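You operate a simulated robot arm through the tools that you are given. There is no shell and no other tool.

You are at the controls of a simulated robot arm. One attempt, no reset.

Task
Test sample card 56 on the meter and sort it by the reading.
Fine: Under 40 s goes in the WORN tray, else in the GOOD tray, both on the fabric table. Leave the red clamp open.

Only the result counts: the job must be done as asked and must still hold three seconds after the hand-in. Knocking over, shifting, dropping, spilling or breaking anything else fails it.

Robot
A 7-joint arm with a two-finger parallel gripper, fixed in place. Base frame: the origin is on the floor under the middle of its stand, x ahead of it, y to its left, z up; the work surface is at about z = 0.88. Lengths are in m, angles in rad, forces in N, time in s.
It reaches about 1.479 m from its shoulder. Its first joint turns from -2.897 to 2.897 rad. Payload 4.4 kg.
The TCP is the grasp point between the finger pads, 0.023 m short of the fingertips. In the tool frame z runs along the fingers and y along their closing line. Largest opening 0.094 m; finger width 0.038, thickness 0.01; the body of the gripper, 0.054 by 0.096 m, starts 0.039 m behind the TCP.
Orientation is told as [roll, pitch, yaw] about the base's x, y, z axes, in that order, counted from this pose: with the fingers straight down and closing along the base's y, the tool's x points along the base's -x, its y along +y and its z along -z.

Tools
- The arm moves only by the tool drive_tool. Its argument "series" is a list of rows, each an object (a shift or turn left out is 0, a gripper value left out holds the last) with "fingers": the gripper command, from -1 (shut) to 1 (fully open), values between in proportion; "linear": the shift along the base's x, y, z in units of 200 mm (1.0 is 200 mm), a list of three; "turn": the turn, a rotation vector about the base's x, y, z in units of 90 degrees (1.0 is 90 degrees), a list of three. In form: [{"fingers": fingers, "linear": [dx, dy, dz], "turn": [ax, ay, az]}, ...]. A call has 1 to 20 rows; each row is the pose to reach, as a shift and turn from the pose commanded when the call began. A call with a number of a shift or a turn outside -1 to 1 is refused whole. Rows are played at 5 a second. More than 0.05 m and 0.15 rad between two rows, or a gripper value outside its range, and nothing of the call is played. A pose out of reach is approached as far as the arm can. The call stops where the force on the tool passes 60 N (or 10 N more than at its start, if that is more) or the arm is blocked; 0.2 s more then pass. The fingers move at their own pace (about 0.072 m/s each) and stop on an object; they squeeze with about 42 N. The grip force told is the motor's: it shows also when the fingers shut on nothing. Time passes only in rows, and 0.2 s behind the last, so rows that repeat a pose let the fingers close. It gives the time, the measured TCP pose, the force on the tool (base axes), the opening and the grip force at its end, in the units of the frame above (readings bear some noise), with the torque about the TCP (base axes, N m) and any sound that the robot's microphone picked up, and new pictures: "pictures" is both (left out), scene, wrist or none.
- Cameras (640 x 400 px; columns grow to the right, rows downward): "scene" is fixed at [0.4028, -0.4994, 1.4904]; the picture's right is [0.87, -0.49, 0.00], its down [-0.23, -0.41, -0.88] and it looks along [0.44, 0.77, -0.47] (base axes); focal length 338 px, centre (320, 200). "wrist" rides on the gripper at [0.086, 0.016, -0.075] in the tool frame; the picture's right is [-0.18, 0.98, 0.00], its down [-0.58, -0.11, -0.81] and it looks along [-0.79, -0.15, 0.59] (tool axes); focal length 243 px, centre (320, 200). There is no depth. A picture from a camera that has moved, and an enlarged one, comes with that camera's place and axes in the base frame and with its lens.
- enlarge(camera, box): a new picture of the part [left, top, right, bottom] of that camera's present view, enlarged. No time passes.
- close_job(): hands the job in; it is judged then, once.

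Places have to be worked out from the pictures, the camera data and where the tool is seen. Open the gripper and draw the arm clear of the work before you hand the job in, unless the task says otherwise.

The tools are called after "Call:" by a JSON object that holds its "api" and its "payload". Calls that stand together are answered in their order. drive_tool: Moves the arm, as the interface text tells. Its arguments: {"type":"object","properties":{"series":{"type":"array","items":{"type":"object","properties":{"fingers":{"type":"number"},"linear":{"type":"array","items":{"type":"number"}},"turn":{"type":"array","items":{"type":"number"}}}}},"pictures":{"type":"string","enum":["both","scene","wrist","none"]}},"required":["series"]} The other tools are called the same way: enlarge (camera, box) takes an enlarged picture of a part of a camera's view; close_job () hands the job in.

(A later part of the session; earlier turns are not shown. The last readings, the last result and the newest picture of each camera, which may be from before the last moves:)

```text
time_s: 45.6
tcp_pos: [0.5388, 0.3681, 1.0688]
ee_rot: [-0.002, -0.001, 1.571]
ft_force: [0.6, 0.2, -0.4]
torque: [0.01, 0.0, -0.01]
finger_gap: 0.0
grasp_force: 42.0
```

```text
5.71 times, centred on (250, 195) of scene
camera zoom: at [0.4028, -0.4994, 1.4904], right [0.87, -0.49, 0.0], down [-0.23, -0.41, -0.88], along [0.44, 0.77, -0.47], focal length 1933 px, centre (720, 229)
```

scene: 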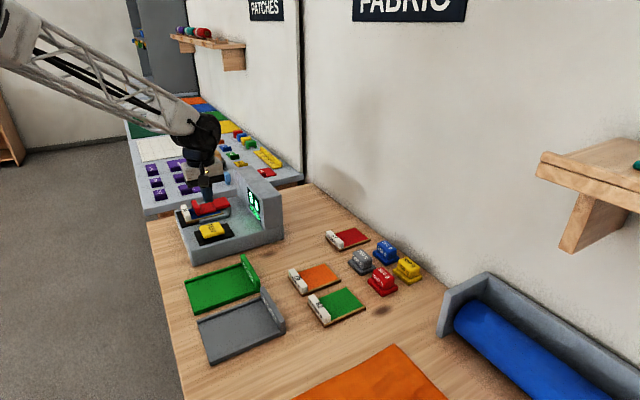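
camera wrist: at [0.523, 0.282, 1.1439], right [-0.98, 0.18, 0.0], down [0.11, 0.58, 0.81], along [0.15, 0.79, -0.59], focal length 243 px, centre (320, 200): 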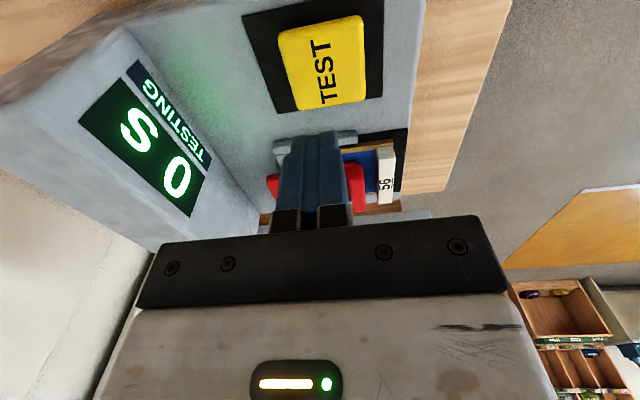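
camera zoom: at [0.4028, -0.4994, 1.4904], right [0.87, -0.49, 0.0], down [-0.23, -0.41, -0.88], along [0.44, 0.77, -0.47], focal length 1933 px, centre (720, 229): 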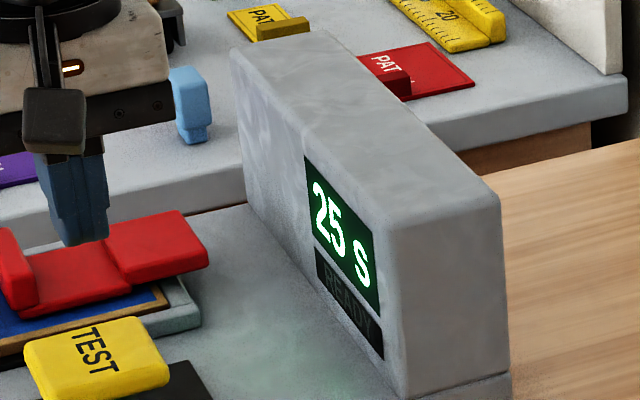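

The test finished: TESTING is off, the button has popped up, and it shows 25 s. I'll wait briefly to confirm the reading holds.

Call:
{"api": "drive_tool", "payload": {"series": [{}, {}, {}, {}, {}, {}, {}, {}, {}, {}]}}

Call:
{"api": "enlarge", "payload": {"camera": "scene", "box": [235, 180, 275, 230]}}

Call:
{"api": "enlarge", "payload": {"camera": "wrist", "box": [60, 30, 260, 240]}}

```text
time_s: 47.8
tcp_pos: [0.5396, 0.368, 1.0697]
ee_rot: [-0.002, -0.001, 1.57]
ft_force: [-0.5, -0.6, 0.0]
torque: [-0.01, -0.01, 0.03]
finger_gap: 0.0
grasp_force: 41.6
camera wrist: at [0.523, 0.282, 1.1439], right [-0.98, 0.18, 0.0], down [0.11, 0.58, 0.81], along [0.15, 0.79, -0.59], focal length 243 px, centre (320, 200)
```

scene: 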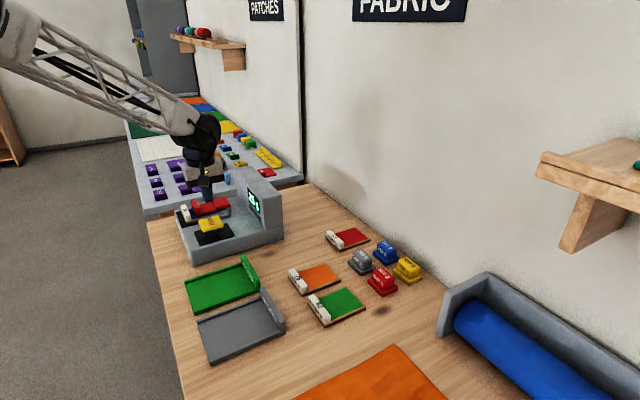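
wrist: 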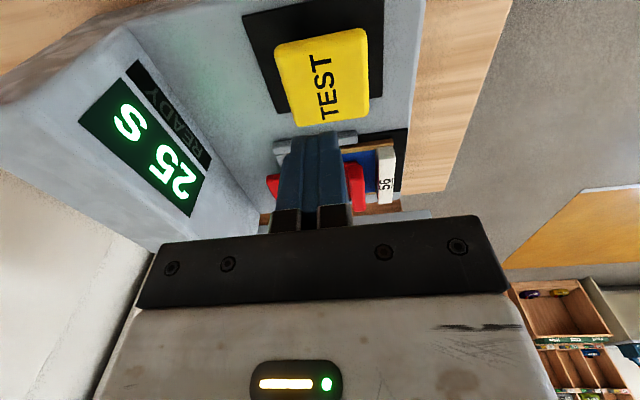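

```text
8.00 times, centred on (255, 205) of scene
camera zoom: at [0.4028, -0.4994, 1.4904], right [0.87, -0.49, 0.0], down [-0.23, -0.41, -0.88], along [0.44, 0.77, -0.47], focal length 2706 px, centre (840, 160)
```

zoom: 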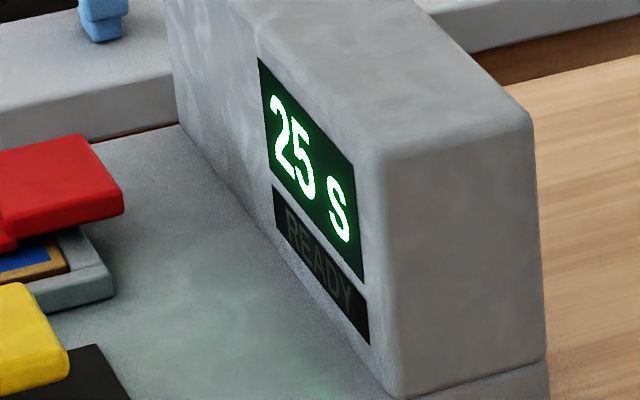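

```text
1.90 times, centred on (160, 135) of wrist
camera zoom: at [0.523, 0.282, 1.1439], right [-0.98, 0.18, 0.0], down [0.11, 0.58, 0.81], along [0.15, 0.79, -0.59], focal length 462 px, centre (625, 324)
```

zoom: 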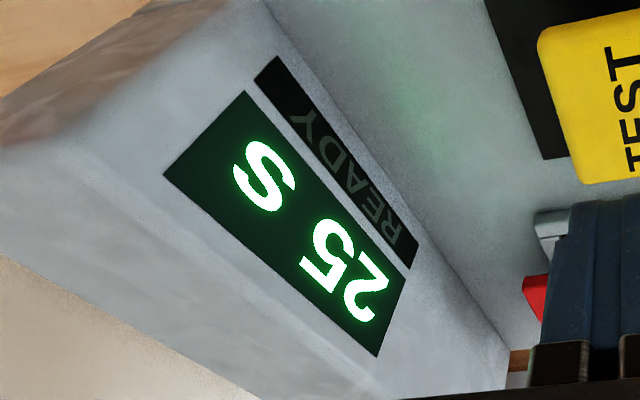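

The reading holds at 25 s, below 40 s, so card 56 belongs in the WORN tray. First the clamp must be reopened: its closed handle is at about x 0.514–0.531, y 0.470–0.531, z 0.954–0.975. I'll rise, turn back to yaw 0 (fingers closing along y) and hover above the handle.

Call:
{"api": "drive_tool", "payload": {"series": [{"linear": [0, 0.0, 0.1], "turn": [0, 0, -0.05]}, {"linear": [0, 0.0, 0.22], "turn": [0, 0, -0.13]}, {"linear": [-0.01, 0.05, 0.27], "turn": [0, 0, -0.21]}, {"linear": [-0.02, 0.12, 0.27], "turn": [0, 0, -0.3]}, {"linear": [-0.03, 0.2, 0.27], "turn": [0, 0, -0.39]}, {"linear": [-0.04, 0.28, 0.27], "turn": [0, 0, -0.48]}, {"linear": [-0.05, 0.36, 0.27], "turn": [0, 0, -0.57]}, {"linear": [-0.06, 0.44, 0.27], "turn": [0, 0, -0.66]}, {"linear": [-0.07, 0.52, 0.27], "turn": [0, 0, -0.75]}, {"linear": [-0.08, 0.58, 0.27], "turn": [0, 0, -0.84]}, {"linear": [-0.085, 0.64, 0.27], "turn": [0, 0, -0.93]}, {"linear": [-0.088, 0.66, 0.27], "turn": [0, 0, -1.0], "fingers": 0.574}, {"linear": [-0.088, 0.66, 0.27], "turn": [0, 0, -1.0], "fingers": 0.574}, {"linear": [-0.088, 0.66, 0.27], "turn": [0, 0, -1.0], "fingers": 0.574}]}}

Call:
{"api": "enlarge", "payload": {"camera": "wrist", "box": [160, 0, 480, 200]}}

Call:
{"api": "enlarge", "payload": {"camera": "scene", "box": [165, 140, 275, 225]}}

```text
time_s: 50.8
tcp_pos: [0.5197, 0.5006, 1.1214]
ee_rot: [-0.003, -0.001, -0.001]
ft_force: [1.0, 0.7, -0.4]
torque: [-0.01, -0.02, 0.02]
finger_gap: 0.0739
grasp_force: 0.1
camera wrist: at [0.4335, 0.5169, 1.1966], right [0.18, 0.98, 0.0], down [0.58, -0.11, 0.81], along [0.79, -0.15, -0.59], focal length 243 px, centre (320, 200)
```

scene: 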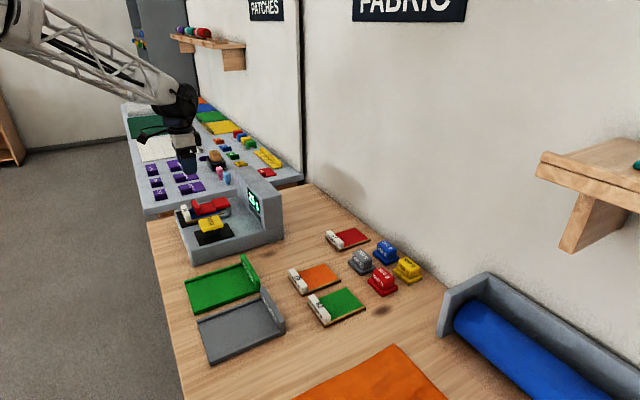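
wrist: 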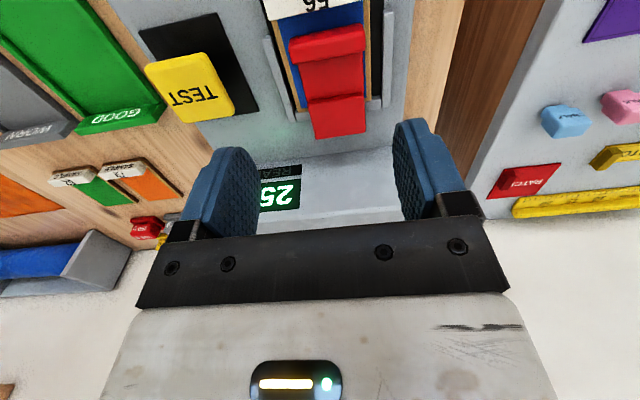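

```text
2.00 times, centred on (320, 100) of wrist
camera zoom: at [0.4335, 0.5169, 1.1966], right [0.18, 0.98, 0.0], down [0.58, -0.11, 0.81], along [0.79, -0.15, -0.59], focal length 485 px, centre (320, 400)
```

zoom: 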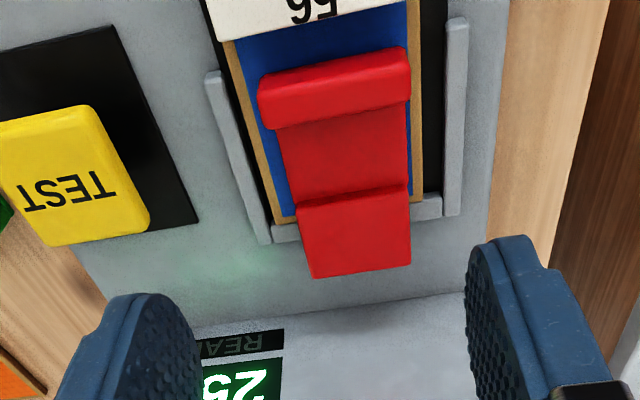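

```text
4.71 times, centred on (220, 182) of scene
camera zoom: at [0.4028, -0.4994, 1.4904], right [0.87, -0.49, 0.0], down [-0.23, -0.41, -0.88], along [0.44, 0.77, -0.47], focal length 1592 px, centre (791, 282)
```

zoom: 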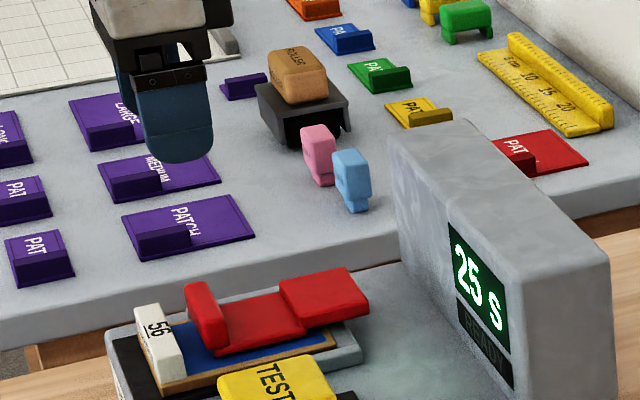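

At yaw 0 the nest's rails read y 0.456–0.557 and the handle about y 0.478–0.539, x 0.516–0.529. I'll shift to y≈0.507, x≈0.525 and descend until the fingertips are just around handle height.

Call:
{"api": "drive_tool", "payload": {"series": [{"linear": [0.015, 0.02, -0.12]}, {"linear": [0.027, 0.032, -0.25]}, {"linear": [0.027, 0.032, -0.38]}, {"linear": [0.027, 0.032, -0.5]}, {"linear": [0.027, 0.032, -0.6]}]}}

Call:
{"api": "enlarge", "payload": {"camera": "wrist", "box": [160, 40, 480, 240]}}

Call:
{"api": "enlarge", "payload": {"camera": "scene", "box": [165, 160, 255, 225]}}

```text
time_s: 52.0
tcp_pos: [0.5278, 0.5086, 1.0008]
ee_rot: [-0.001, -0.001, 0.0]
ft_force: [0.6, -0.3, -0.1]
torque: [0.0, 0.02, 0.01]
finger_gap: 0.0744
grasp_force: 0.1
camera wrist: at [0.4401, 0.525, 1.0759], right [0.18, 0.98, 0.0], down [0.58, -0.11, 0.81], along [0.79, -0.15, -0.59], focal length 243 px, centre (320, 200)
```

scene: 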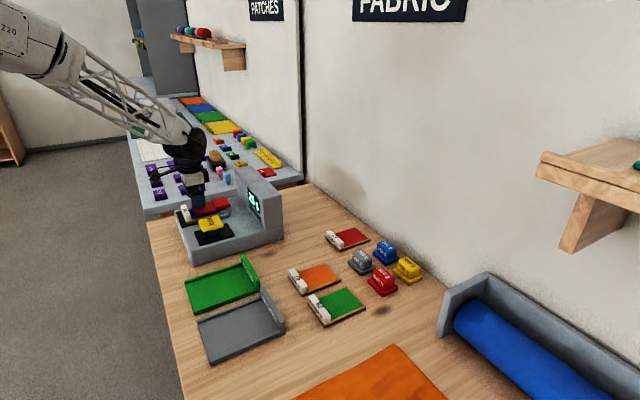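
wrist: 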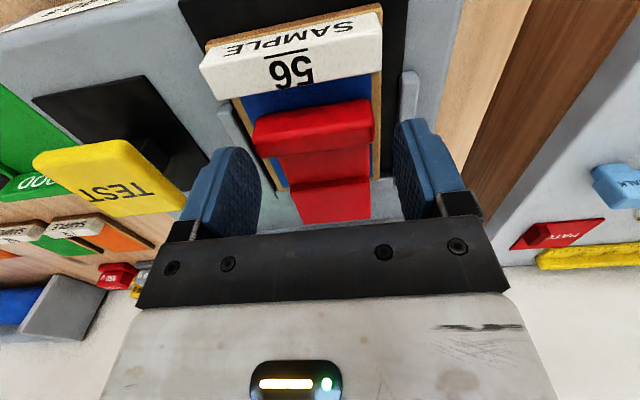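

```text
2.00 times, centred on (320, 140) of wrist
camera zoom: at [0.4401, 0.525, 1.0759], right [0.18, 0.98, 0.0], down [0.58, -0.11, 0.81], along [0.79, -0.15, -0.59], focal length 485 px, centre (320, 320)
```

zoom: 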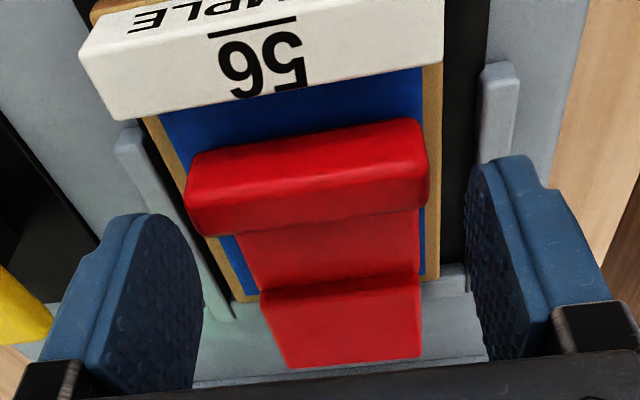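

```text
6.15 times, centred on (210, 192) of scene
camera zoom: at [0.4028, -0.4994, 1.4904], right [0.87, -0.49, 0.0], down [-0.23, -0.41, -0.88], along [0.44, 0.77, -0.47], focal length 2082 px, centre (997, 246)
```

zoom: 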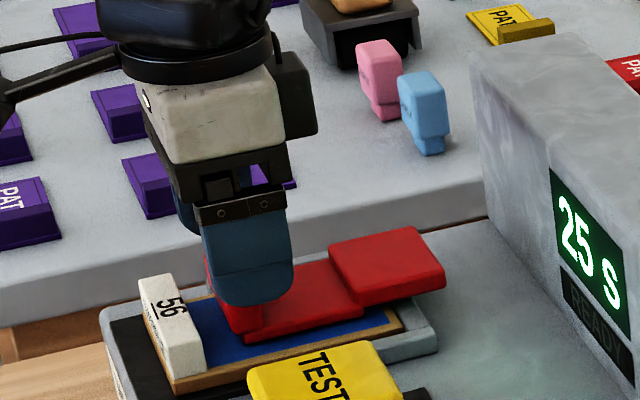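

The handle spans about y 0.472–0.539, centred near 0.505, and the fingers straddle it. I'll open slightly more, centre to y≈0.5055, descend 24 mm so the pads cover the handle, and check before closing.

Call:
{"api": "drive_tool", "payload": {"series": [{"linear": [0, -0.0075, 0], "fingers": 0.66}, {"linear": [0, -0.0075, -0.05], "fingers": 0.66}, {"linear": [0, -0.0075, -0.09], "fingers": 0.66}, {"linear": [0, -0.0075, -0.12], "fingers": 0.66}]}}

Call:
{"api": "enlarge", "payload": {"camera": "wrist", "box": [160, 40, 480, 240]}}

Call:
{"api": "enlarge", "payload": {"camera": "scene", "box": [165, 160, 255, 225]}}

```text
time_s: 53.0
tcp_pos: [0.5255, 0.5054, 0.9767]
ee_rot: [-0.001, -0.001, 0.0]
ft_force: [0.6, 0.9, -0.1]
torque: [0.0, 0.01, 0.01]
finger_gap: 0.0782
grasp_force: 0.1
camera wrist: at [0.4391, 0.5227, 1.0524], right [0.18, 0.98, 0.0], down [0.58, -0.11, 0.81], along [0.79, -0.15, -0.59], focal length 243 px, centre (320, 200)
```

scene: 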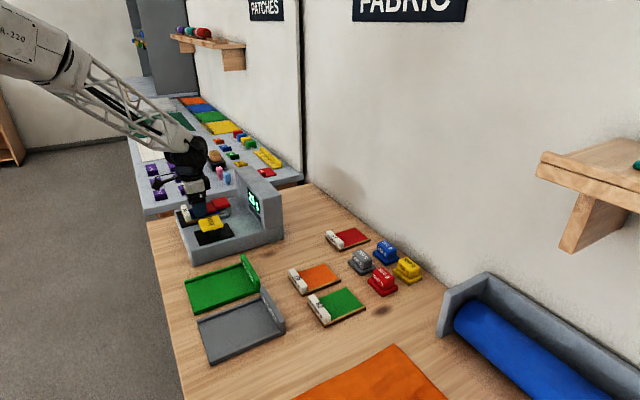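
wrist: 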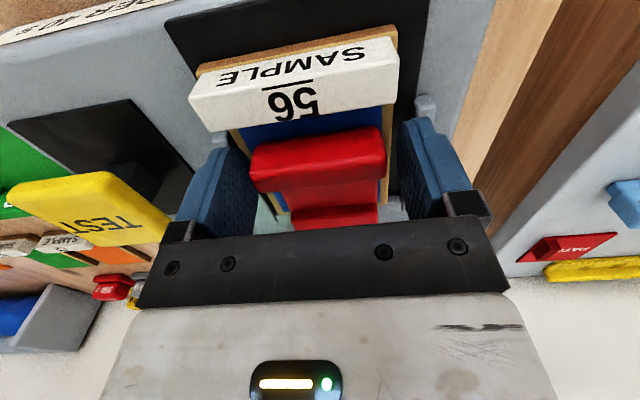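

```text
2.00 times, centred on (320, 140) of wrist
camera zoom: at [0.4391, 0.5227, 1.0524], right [0.18, 0.98, 0.0], down [0.58, -0.11, 0.81], along [0.79, -0.15, -0.59], focal length 485 px, centre (320, 320)
```

zoom: 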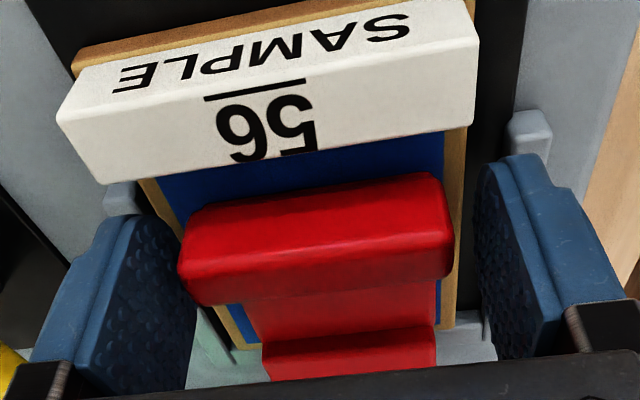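

```text
6.15 times, centred on (210, 192) of scene
camera zoom: at [0.4028, -0.4994, 1.4904], right [0.87, -0.49, 0.0], down [-0.23, -0.41, -0.88], along [0.44, 0.77, -0.47], focal length 2082 px, centre (997, 246)
```

zoom: 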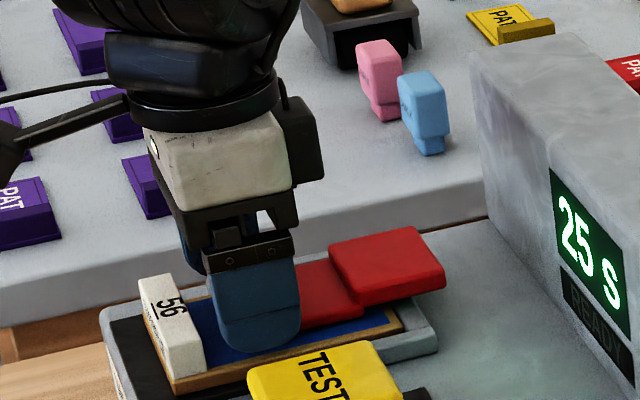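

The handle sits centred between the pads with clear space around. I'll close on it.

Call:
{"api": "drive_tool", "payload": {"series": [{"fingers": 0.3}, {"fingers": 0.0}, {"fingers": -0.5}, {"fingers": -1}], "pictures": "wrist"}}

```text
time_s: 54.0
tcp_pos: [0.5261, 0.5047, 0.9772]
ee_rot: [-0.003, 0.0, 0.0]
ft_force: [-0.6, -23.4, 1.0]
torque: [-0.27, -0.04, -0.04]
finger_gap: 0.0637
grasp_force: 45.1
camera wrist: at [0.4391, 0.5222, 1.0523], right [0.18, 0.98, 0.0], down [0.58, -0.11, 0.81], along [0.79, -0.15, -0.59], focal length 243 px, centre (320, 200)
```

wrist: 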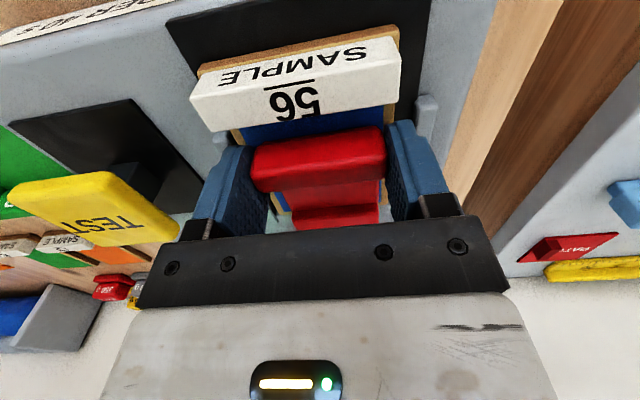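

Gripped, with a 63.7 mm gap. The -23 N side force suggests a 1–2 mm y offset, so I'll relieve it by easing -y. Then I'll lift along the hinge arc through about the first 20°.

Call:
{"api": "drive_tool", "payload": {"series": [{"linear": [0, -0.008, 0]}, {"linear": [0.011, -0.008, 0.043]}, {"linear": [0.026, -0.008, 0.085]}, {"linear": [0.044, -0.008, 0.125]}, {"linear": [0.066, -0.008, 0.164]}]}}

Call:
{"api": "enlarge", "payload": {"camera": "scene", "box": [165, 150, 265, 225]}}

```text
time_s: 55.0
tcp_pos: [0.5333, 0.5051, 1.0038]
ee_rot: [0.0, -0.002, 0.001]
ft_force: [-6.8, 20.3, -2.7]
torque: [0.13, 0.41, -0.43]
finger_gap: 0.0638
grasp_force: 45.7
stopped in row 5: the force on the tool passed its limit at 85 N (the readings are from after the stop); the commanded pose is now the measured one
camera wrist: at [0.4464, 0.5216, 1.0785], right [0.18, 0.98, 0.0], down [0.58, -0.11, 0.81], along [0.79, -0.15, -0.59], focal length 243 px, centre (320, 200)
```

scene: 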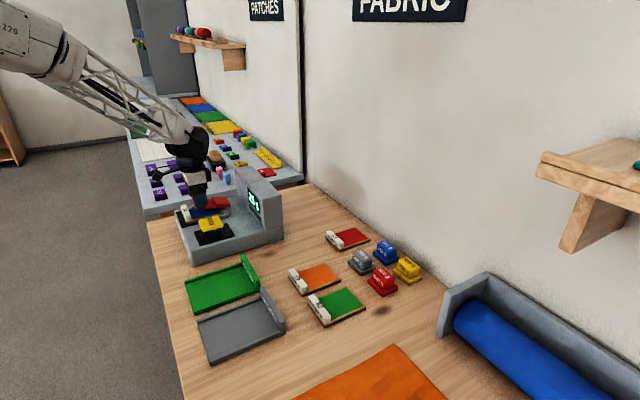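
wrist: 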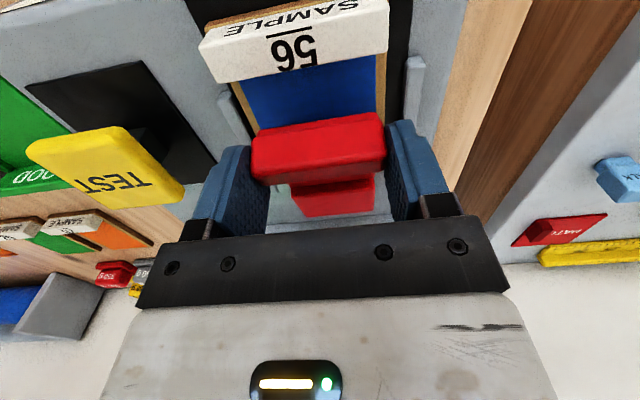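

```text
5.33 times, centred on (215, 188) of scene
camera zoom: at [0.4028, -0.4994, 1.4904], right [0.87, -0.49, 0.0], down [-0.23, -0.41, -0.88], along [0.44, 0.77, -0.47], focal length 1804 px, centre (880, 267)
```

zoom: 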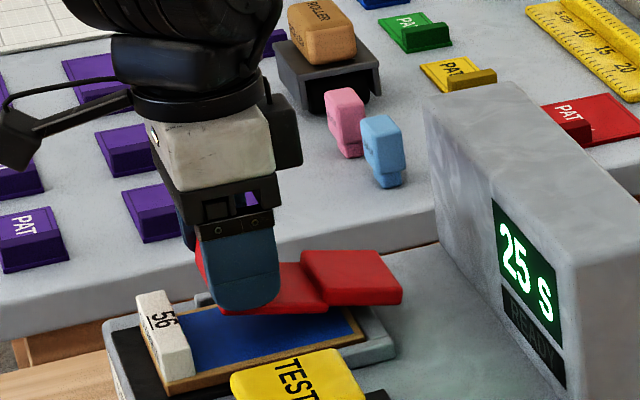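

The lever is up about 15°, but the rigid grip built up side force (85 N). I'll release it, rise clear, and then push the handle open from its -x side, which leaves no over-constraint.

Call:
{"api": "drive_tool", "payload": {"series": [{"fingers": 0.5}, {"fingers": 0.6}, {"linear": [0, 0, 0.05], "fingers": 0.6}, {"linear": [0, 0, 0.15], "fingers": 0.6}, {"linear": [-0.05, 0, 0.3], "fingers": 0.6}]}}

Call:
{"api": "enlarge", "payload": {"camera": "scene", "box": [165, 150, 265, 225]}}

Call:
{"api": "enlarge", "payload": {"camera": "wrist", "box": [160, 0, 480, 200]}}

```text
time_s: 56.2
tcp_pos: [0.5215, 0.5038, 1.0624]
ee_rot: [-0.003, 0.001, 0.002]
ft_force: [0.4, -0.7, -0.6]
torque: [0.01, -0.01, -0.02]
finger_gap: 0.0752
grasp_force: 0.1
camera wrist: at [0.4366, 0.5212, 1.1377], right [0.18, 0.98, 0.0], down [0.58, -0.11, 0.81], along [0.79, -0.15, -0.59], focal length 243 px, centre (320, 200)
```

scene: 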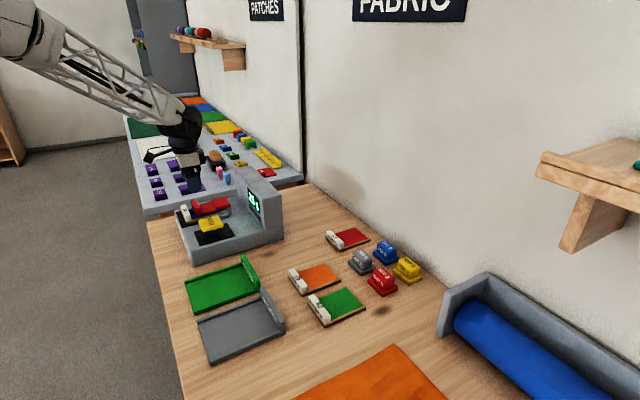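
wrist: 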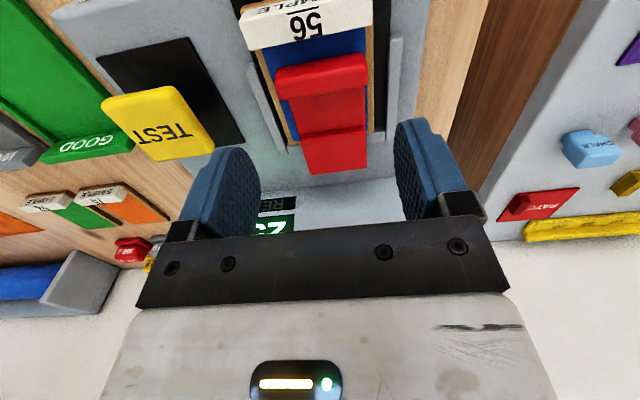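

```text
5.33 times, centred on (215, 188) of scene
camera zoom: at [0.4028, -0.4994, 1.4904], right [0.87, -0.49, 0.0], down [-0.23, -0.41, -0.88], along [0.44, 0.77, -0.47], focal length 1804 px, centre (880, 267)
```

zoom: 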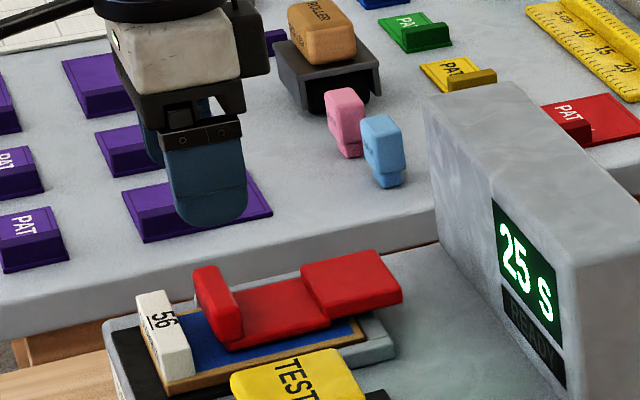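

```text
2.00 times, centred on (320, 100) of wrist
camera zoom: at [0.4366, 0.5212, 1.1377], right [0.18, 0.98, 0.0], down [0.58, -0.11, 0.81], along [0.79, -0.15, -0.59], focal length 485 px, centre (320, 400)
```

zoom: 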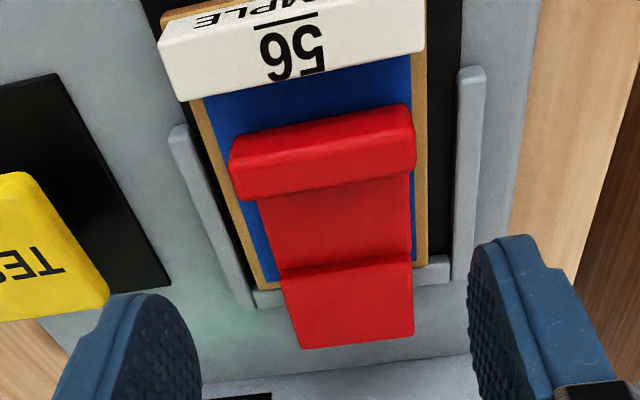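

Call:
{"api": "enlarge", "payload": {"camera": "scene", "box": [185, 190, 225, 220]}}

Call:
{"api": "enlarge", "payload": {"camera": "wrist", "box": [240, 0, 400, 100]}}

```text
13.33 times, centred on (205, 205) of scene
camera zoom: at [0.4028, -0.4994, 1.4904], right [0.87, -0.49, 0.0], down [-0.23, -0.41, -0.88], along [0.44, 0.77, -0.47], focal length 4511 px, centre (1853, 133)
```

zoom: 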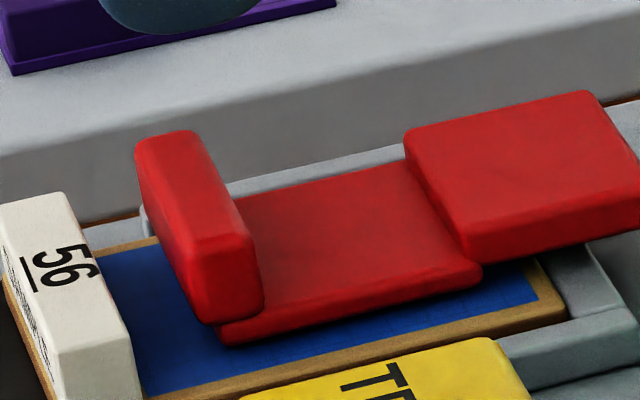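

```text
4.00 times, centred on (320, 50) of wrist
camera zoom: at [0.4366, 0.5212, 1.1377], right [0.18, 0.98, 0.0], down [0.58, -0.11, 0.81], along [0.79, -0.15, -0.59], focal length 970 px, centre (320, 800)
```

zoom: 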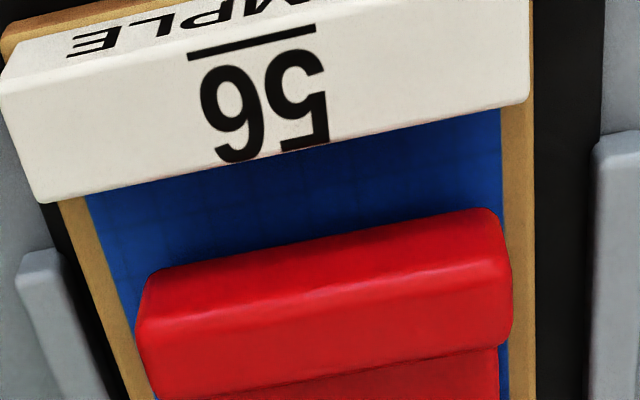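

The clamp dropped back to closed when released. The close-up gives its handle as -x face x≈0.5145, z 0.959–0.979, and the label's +x edge as x 0.4965, top z 0.965. That leaves an 18 mm slot for a single finger. I'll turn to yaw 90 with a 50 mm gap, then tilt about -22° around y so one finger can hook the handle from its -x side and push it up.

Call:
{"api": "drive_tool", "payload": {"series": [{"linear": [0, 0, 0.1], "turn": [0, 0, 0.08], "fingers": 0.3}, {"linear": [-0.02, 0, 0.2], "turn": [0, 0, 0.16], "fingers": 0.064}, {"linear": [-0.04, 0, 0.29], "turn": [0, 0, 0.25]}, {"linear": [-0.06, 0, 0.29], "turn": [0, 0, 0.34]}, {"linear": [-0.08, 0, 0.29], "turn": [0, 0, 0.43]}, {"linear": [-0.1, 0, 0.29], "turn": [0, 0, 0.52]}, {"linear": [-0.12, 0, 0.29], "turn": [0, 0, 0.61]}, {"linear": [-0.14, 0, 0.29], "turn": [0, 0, 0.7]}, {"linear": [-0.16, 0, 0.29], "turn": [0, 0, 0.79]}, {"linear": [-0.175, 0, 0.29], "turn": [0, 0, 0.88]}, {"linear": [-0.175, 0, 0.29], "turn": [0, 0, 0.95]}, {"linear": [-0.175, 0, 0.29], "turn": [0, 0, 1.0]}], "pictures": "none"}}

Call:
{"api": "drive_tool", "payload": {"series": [{"turn": [0, -0.07, 0]}, {"turn": [0, -0.14, 0]}, {"turn": [0, -0.2, 0]}, {"turn": [0, -0.2444, 0]}, {"turn": [0, -0.2444, 0]}]}}

```text
time_s: 58.9
tcp_pos: [0.4865, 0.5043, 1.1205]
ee_rot: [0.002, 0.0, 1.575]
ft_force: [0.2, -0.3, 0.6]
torque: [-0.02, -0.03, -0.02]
finger_gap: 0.05
grasp_force: 0.0
```

```text
time_s: 60.0
tcp_pos: [0.4876, 0.5041, 1.1216]
ee_rot: [-0.385, -0.003, 1.573]
ft_force: [0.0, -1.3, 0.6]
torque: [-0.02, -0.02, -0.05]
finger_gap: 0.0497
grasp_force: 0.1
camera wrist: at [0.4447, 0.418, 1.1857], right [-0.91, 0.18, -0.37], down [-0.2, 0.58, 0.79], along [0.36, 0.79, -0.49], focal length 243 px, centre (320, 200)
```

scene: 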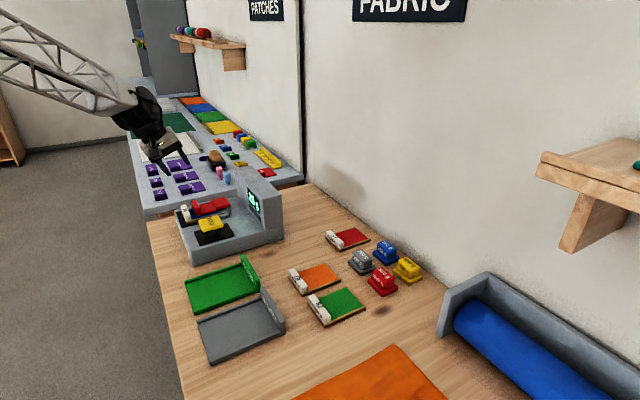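
wrist: 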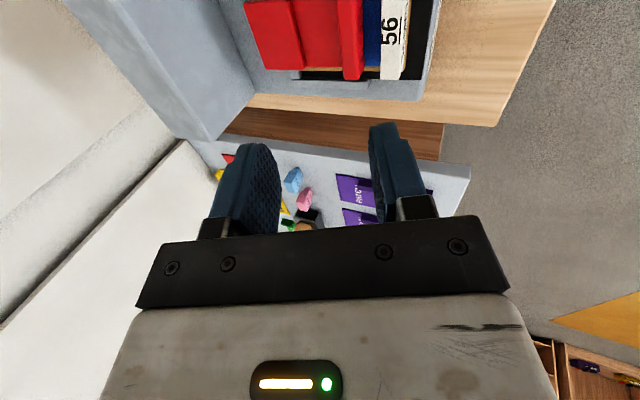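

The tilt is set. I'll come down along the finger axis to a point about 45 mm short of the slot and inspect the alignment.

Call:
{"api": "drive_tool", "payload": {"series": [{"linear": [0.02, 0.003, -0.1]}, {"linear": [0.045, 0.003, -0.22]}, {"linear": [0.07, 0.003, -0.34]}, {"linear": [0.095, 0.003, -0.4]}, {"linear": [0.117, 0.003, -0.45]}]}}

Call:
{"api": "enlarge", "payload": {"camera": "scene", "box": [170, 165, 250, 220]}}

Call:
{"api": "enlarge", "payload": {"camera": "wrist", "box": [200, 20, 440, 220]}}

```text
time_s: 61.2
tcp_pos: [0.5119, 0.504, 1.032]
ee_rot: [-0.387, 0.001, 1.572]
ft_force: [-0.8, 0.8, 0.9]
torque: [0.04, 0.01, 0.02]
finger_gap: 0.0497
grasp_force: 0.1
camera wrist: at [0.4684, 0.4183, 1.0945], right [-0.91, 0.18, -0.37], down [-0.2, 0.58, 0.79], along [0.36, 0.79, -0.49], focal length 243 px, centre (320, 200)
```

scene: 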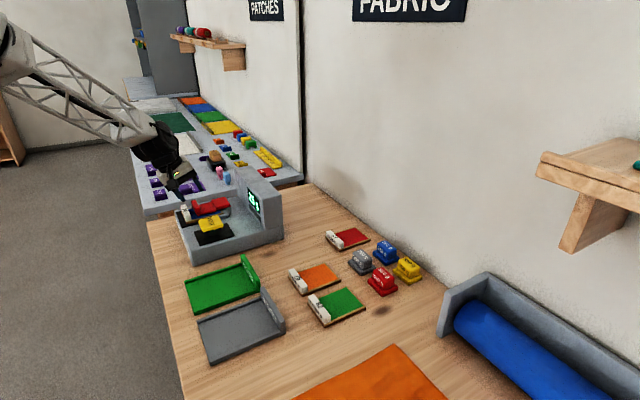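
wrist: 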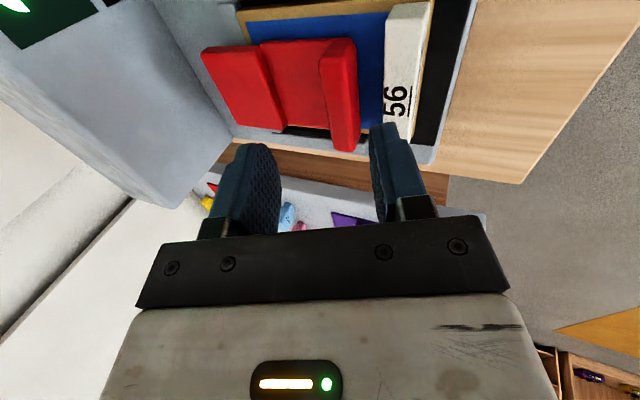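

```text
7.27 times, centred on (210, 192) of scene
camera zoom: at [0.4028, -0.4994, 1.4904], right [0.87, -0.49, 0.0], down [-0.23, -0.41, -0.88], along [0.44, 0.77, -0.47], focal length 2460 px, centre (1120, 254)
```

zoom: 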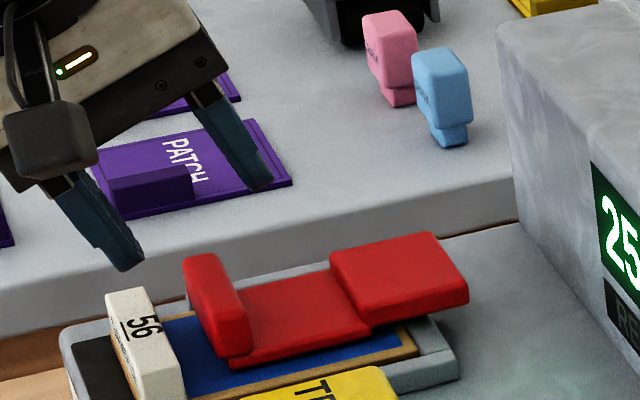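

```text
2.00 times, centred on (320, 120) of wrist
camera zoom: at [0.4684, 0.4183, 1.0945], right [-0.91, 0.18, -0.37], down [-0.2, 0.58, 0.79], along [0.36, 0.79, -0.49], focal length 485 px, centre (320, 360)
```

zoom: 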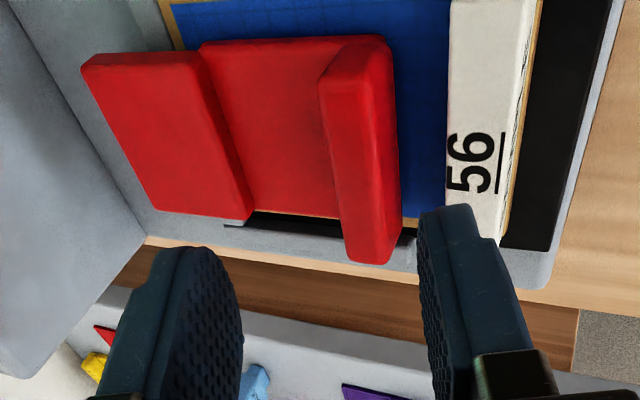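

The -x finger heads for the slot but would graze the handle edge, so I'll shift about 3 mm toward the label side. Then I'll advance 30 mm along the finger axis and check again.

Call:
{"api": "drive_tool", "payload": {"series": [{"linear": [-0.014, 0, -0.0055]}, {"linear": [0.004, 0, -0.05]}, {"linear": [0.023, 0, -0.097]}, {"linear": [0.042, 0, -0.1445]}]}}

Call:
{"api": "enlarge", "payload": {"camera": "scene", "box": [180, 180, 230, 218]}}

Call:
{"api": "enlarge", "payload": {"camera": "wrist", "box": [240, 50, 420, 200]}}

```text
time_s: 62.2
tcp_pos: [0.5196, 0.5057, 1.0025]
ee_rot: [-0.383, 0.0, 1.573]
ft_force: [-0.3, 1.5, -0.1]
torque: [0.0, -0.03, 0.0]
finger_gap: 0.0499
grasp_force: 0.0
camera wrist: at [0.4774, 0.4195, 1.0657], right [-0.91, 0.18, -0.37], down [-0.2, 0.58, 0.79], along [0.36, 0.79, -0.49], focal length 243 px, centre (320, 200)
```

scene: 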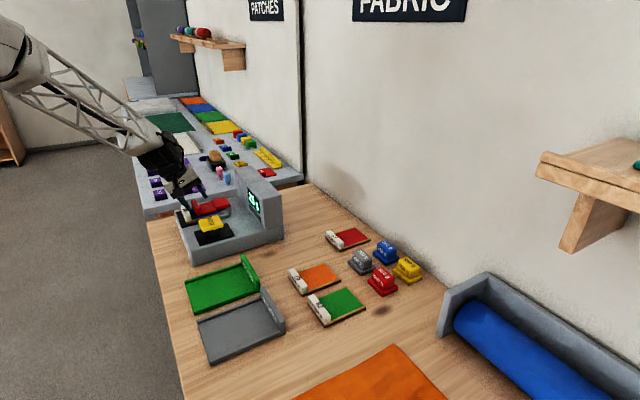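
wrist: 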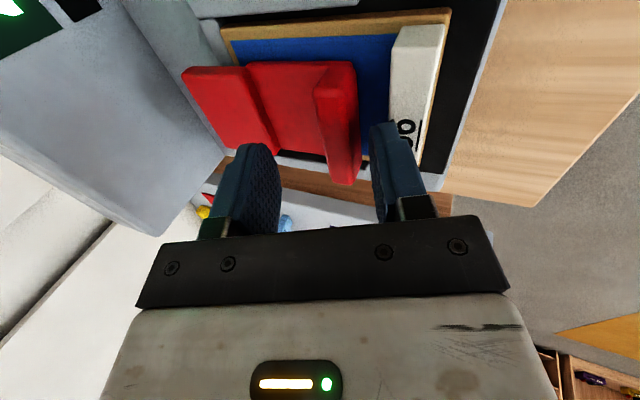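

```text
10.53 times, centred on (205, 199) of scene
camera zoom: at [0.4028, -0.4994, 1.4904], right [0.87, -0.49, 0.0], down [-0.23, -0.41, -0.88], along [0.44, 0.77, -0.47], focal length 3561 px, centre (1530, 210)
```

zoom: 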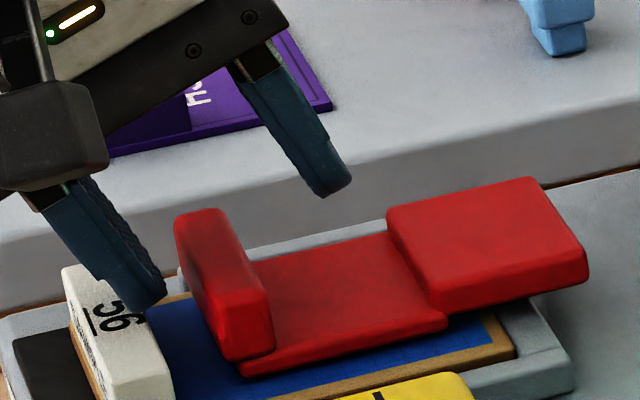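

```text
2.67 times, centred on (330, 125) of wrist
camera zoom: at [0.4774, 0.4195, 1.0657], right [-0.91, 0.18, -0.37], down [-0.2, 0.58, 0.79], along [0.36, 0.79, -0.49], focal length 647 px, centre (293, 400)
```

zoom: 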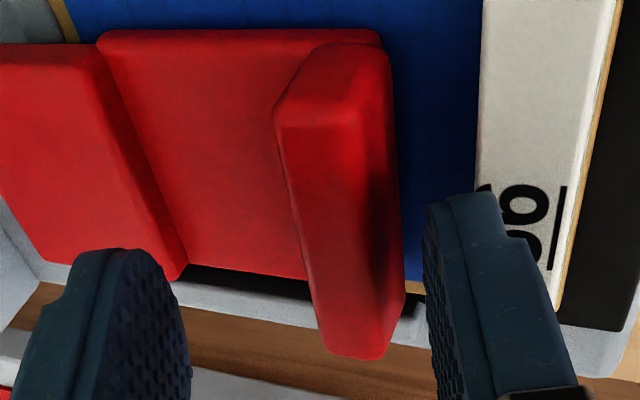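

The finger tip sits just above the slot, and I estimate about 3.5 mm to the handle and 1 mm to the label. I'll shift 1.5 mm back toward the handle and slide it down into the slot in small steps.

Call:
{"api": "drive_tool", "payload": {"series": [{"linear": [0.007, -0.005, 0.003]}, {"linear": [0.016, -0.005, -0.02]}, {"linear": [0.025, -0.005, -0.042]}, {"linear": [0.034, -0.005, -0.064]}, {"linear": [0.042, -0.005, -0.083]}]}}

Call:
{"api": "enlarge", "payload": {"camera": "scene", "box": [180, 180, 230, 218]}}

Call:
{"api": "enlarge", "payload": {"camera": "wrist", "box": [240, 50, 420, 200]}}

```text
time_s: 63.5
tcp_pos: [0.5289, 0.5032, 0.9853]
ee_rot: [-0.384, 0.0, 1.572]
ft_force: [-3.1, 1.1, -0.3]
torque: [0.01, 0.13, -0.09]
finger_gap: 0.0515
grasp_force: 1.4
camera wrist: at [0.486, 0.4172, 1.0495], right [-0.91, 0.18, -0.37], down [-0.2, 0.58, 0.79], along [0.36, 0.79, -0.49], focal length 243 px, centre (320, 200)
```

scene: 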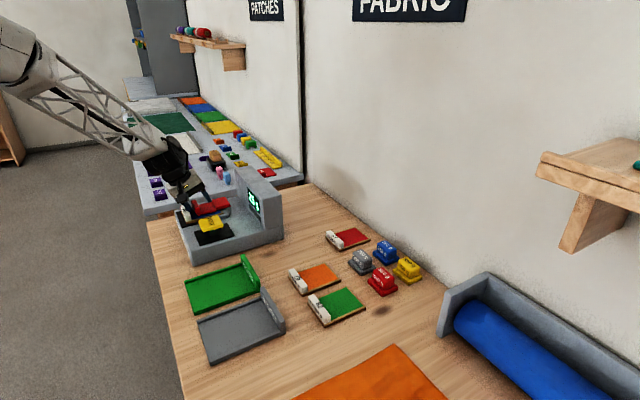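
wrist: 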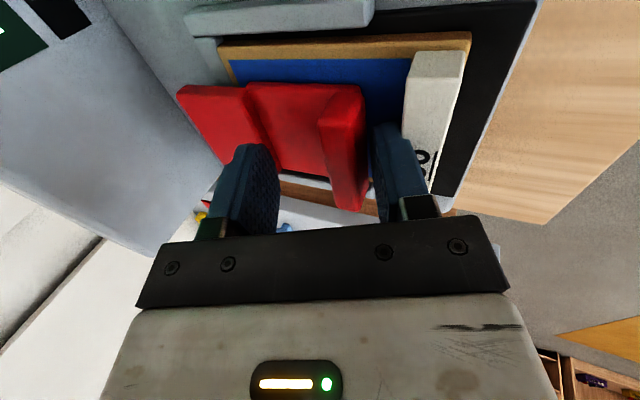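

```text
10.53 times, centred on (205, 199) of scene
camera zoom: at [0.4028, -0.4994, 1.4904], right [0.87, -0.49, 0.0], down [-0.23, -0.41, -0.88], along [0.44, 0.77, -0.47], focal length 3561 px, centre (1530, 210)
```

zoom: 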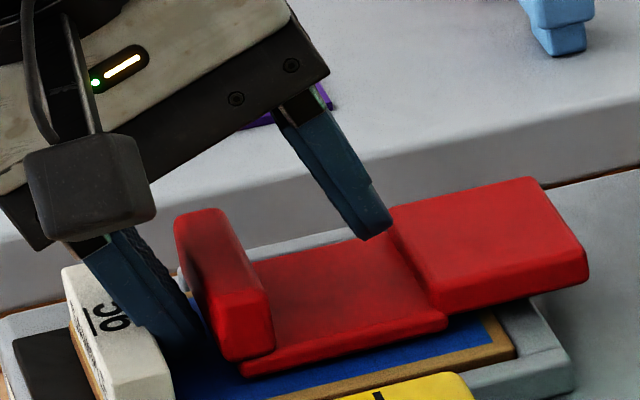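

```text
2.67 times, centred on (330, 125) of wrist
camera zoom: at [0.486, 0.4172, 1.0495], right [-0.91, 0.18, -0.37], down [-0.2, 0.58, 0.79], along [0.36, 0.79, -0.49], focal length 647 px, centre (293, 400)
```

zoom: 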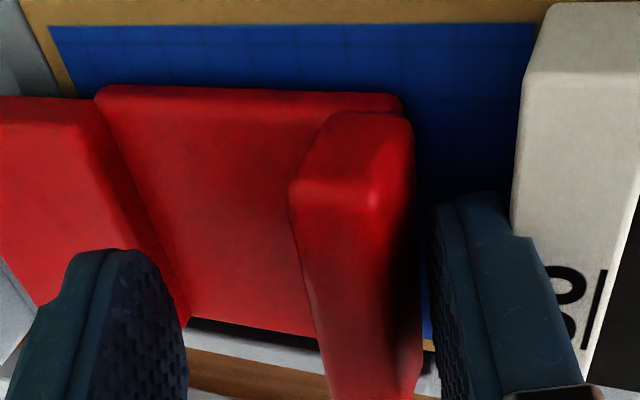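

The finger is in the slot and lightly touching the handle (gap nudged to 51.5 mm, Fx -3 N). I'll lift along the hinge arc with a slight +x bias and check at about 30°.

Call:
{"api": "drive_tool", "payload": {"series": [{"linear": [0.005, 0.005, 0.02]}, {"linear": [0.0075, 0.005, 0.0475]}, {"linear": [0.014, 0.005, 0.094]}, {"linear": [0.025, 0.005, 0.14]}, {"linear": [0.0395, 0.005, 0.185]}, {"linear": [0.06, 0.005, 0.229]}, {"linear": [0.08, 0.005, 0.2705]}]}}

Call:
{"api": "enlarge", "payload": {"camera": "scene", "box": [170, 160, 250, 220]}}

Call:
{"api": "enlarge", "payload": {"camera": "wrist", "box": [200, 20, 440, 220]}}

```text
time_s: 65.0
tcp_pos: [0.5436, 0.5048, 1.0404]
ee_rot: [-0.385, 0.0, 1.572]
ft_force: [-0.6, 0.2, -0.5]
torque: [0.03, 0.02, -0.07]
finger_gap: 0.0503
grasp_force: 0.4
camera wrist: at [0.5015, 0.4188, 1.1036], right [-0.91, 0.18, -0.37], down [-0.2, 0.58, 0.79], along [0.36, 0.79, -0.49], focal length 243 px, centre (320, 200)
```

scene: 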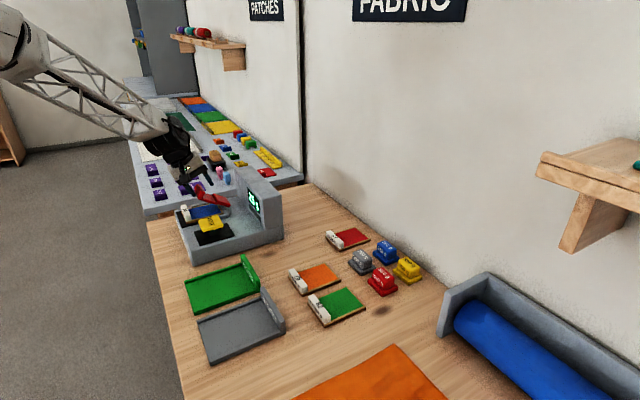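
wrist: 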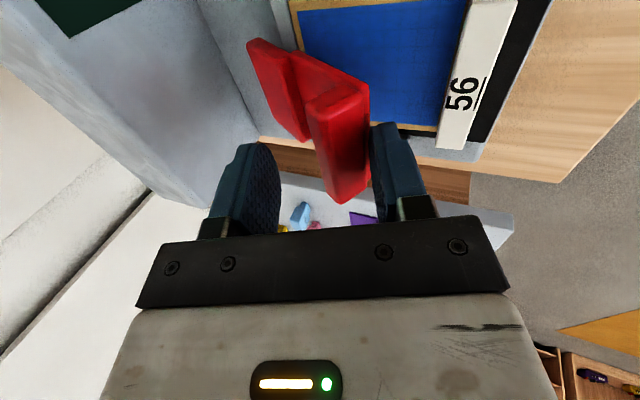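

```text
6.67 times, centred on (210, 190) of scene
camera zoom: at [0.4028, -0.4994, 1.4904], right [0.87, -0.49, 0.0], down [-0.23, -0.41, -0.88], along [0.44, 0.77, -0.47], focal length 2255 px, centre (1053, 267)
```

zoom: 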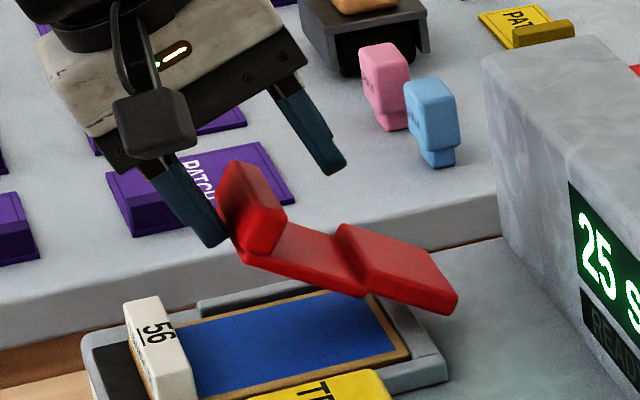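

```text
2.00 times, centred on (320, 120) of wrist
camera zoom: at [0.5015, 0.4188, 1.1036], right [-0.91, 0.18, -0.37], down [-0.2, 0.58, 0.79], along [0.36, 0.79, -0.49], focal length 485 px, centre (320, 360)
```

zoom: 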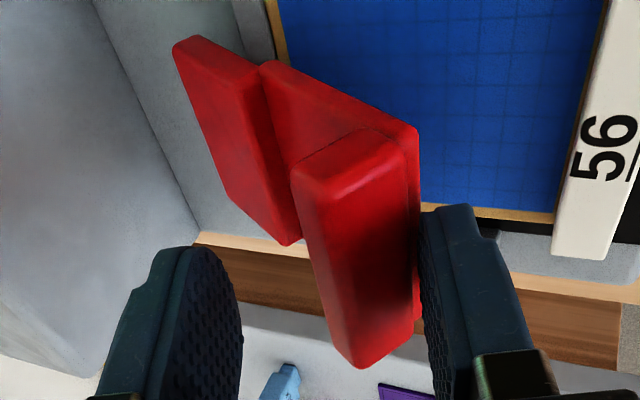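

The lever is at about 30° and resting on the finger, with the card undisturbed. I'll continue along the arc to about 70°.

Call:
{"api": "drive_tool", "payload": {"series": [{"linear": [0.026, 0, 0.0395]}, {"linear": [0.055, 0, 0.077]}, {"linear": [0.0875, 0, 0.1115]}, {"linear": [0.1225, 0, 0.1435]}, {"linear": [0.1605, 0, 0.172]}, {"linear": [0.2005, 0, 0.197]}, {"linear": [0.2425, 0, 0.218]}, {"linear": [0.2865, 0, 0.236]}]}}

Call:
{"api": "enlarge", "payload": {"camera": "scene", "box": [170, 150, 270, 220]}}

Call:
{"api": "enlarge", "payload": {"camera": "wrist", "box": [200, 20, 440, 220]}}

```text
time_s: 66.8
tcp_pos: [0.6007, 0.5043, 1.088]
ee_rot: [-0.386, 0.001, 1.571]
ft_force: [0.9, 0.5, 0.1]
torque: [0.0, 0.02, 0.0]
finger_gap: 0.05
grasp_force: 0.0
camera wrist: at [0.558, 0.4174, 1.1518], right [-0.91, 0.18, -0.37], down [-0.2, 0.58, 0.79], along [0.36, 0.79, -0.49], focal length 243 px, centre (320, 200)
```

scene: 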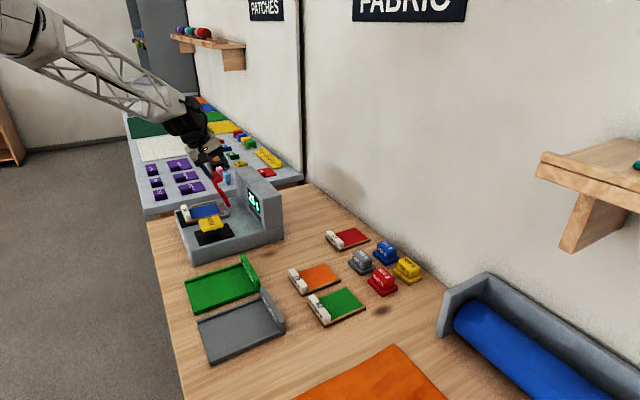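
wrist: 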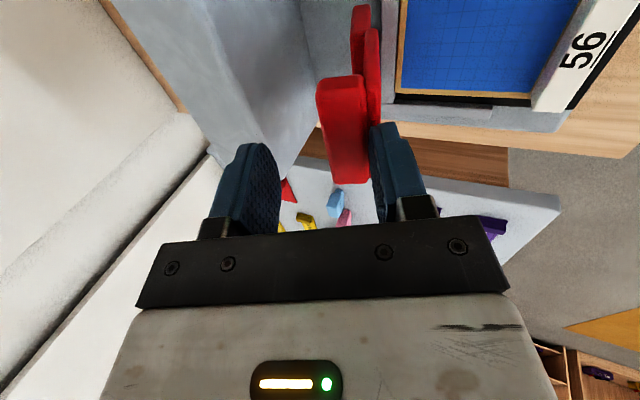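

```text
5.71 times, centred on (220, 185) of scene
camera zoom: at [0.4028, -0.4994, 1.4904], right [0.87, -0.49, 0.0], down [-0.23, -0.41, -0.88], along [0.44, 0.77, -0.47], focal length 1933 px, centre (891, 286)
```

zoom: 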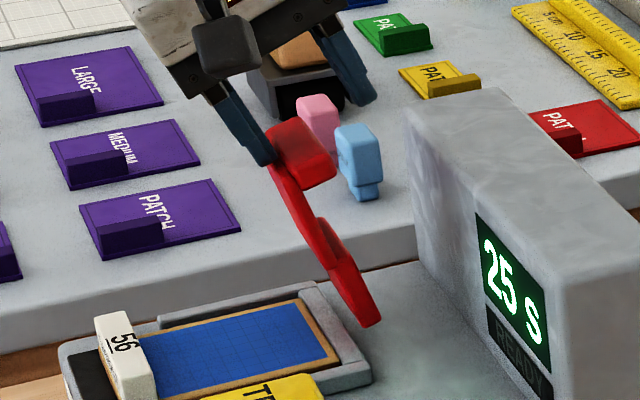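

```text
2.00 times, centred on (320, 120) of wrist
camera zoom: at [0.558, 0.4174, 1.1518], right [-0.91, 0.18, -0.37], down [-0.2, 0.58, 0.79], along [0.36, 0.79, -0.49], focal length 485 px, centre (320, 360)
```

zoom: 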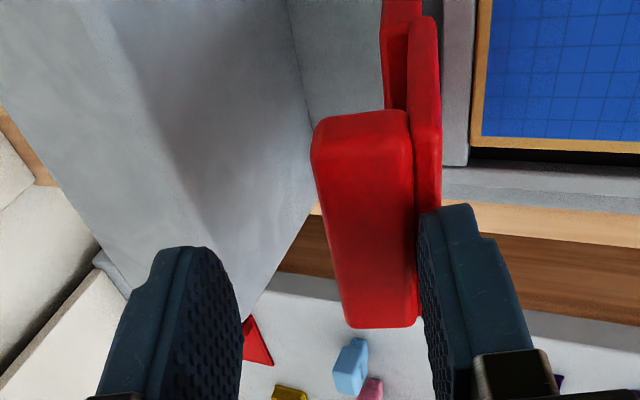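

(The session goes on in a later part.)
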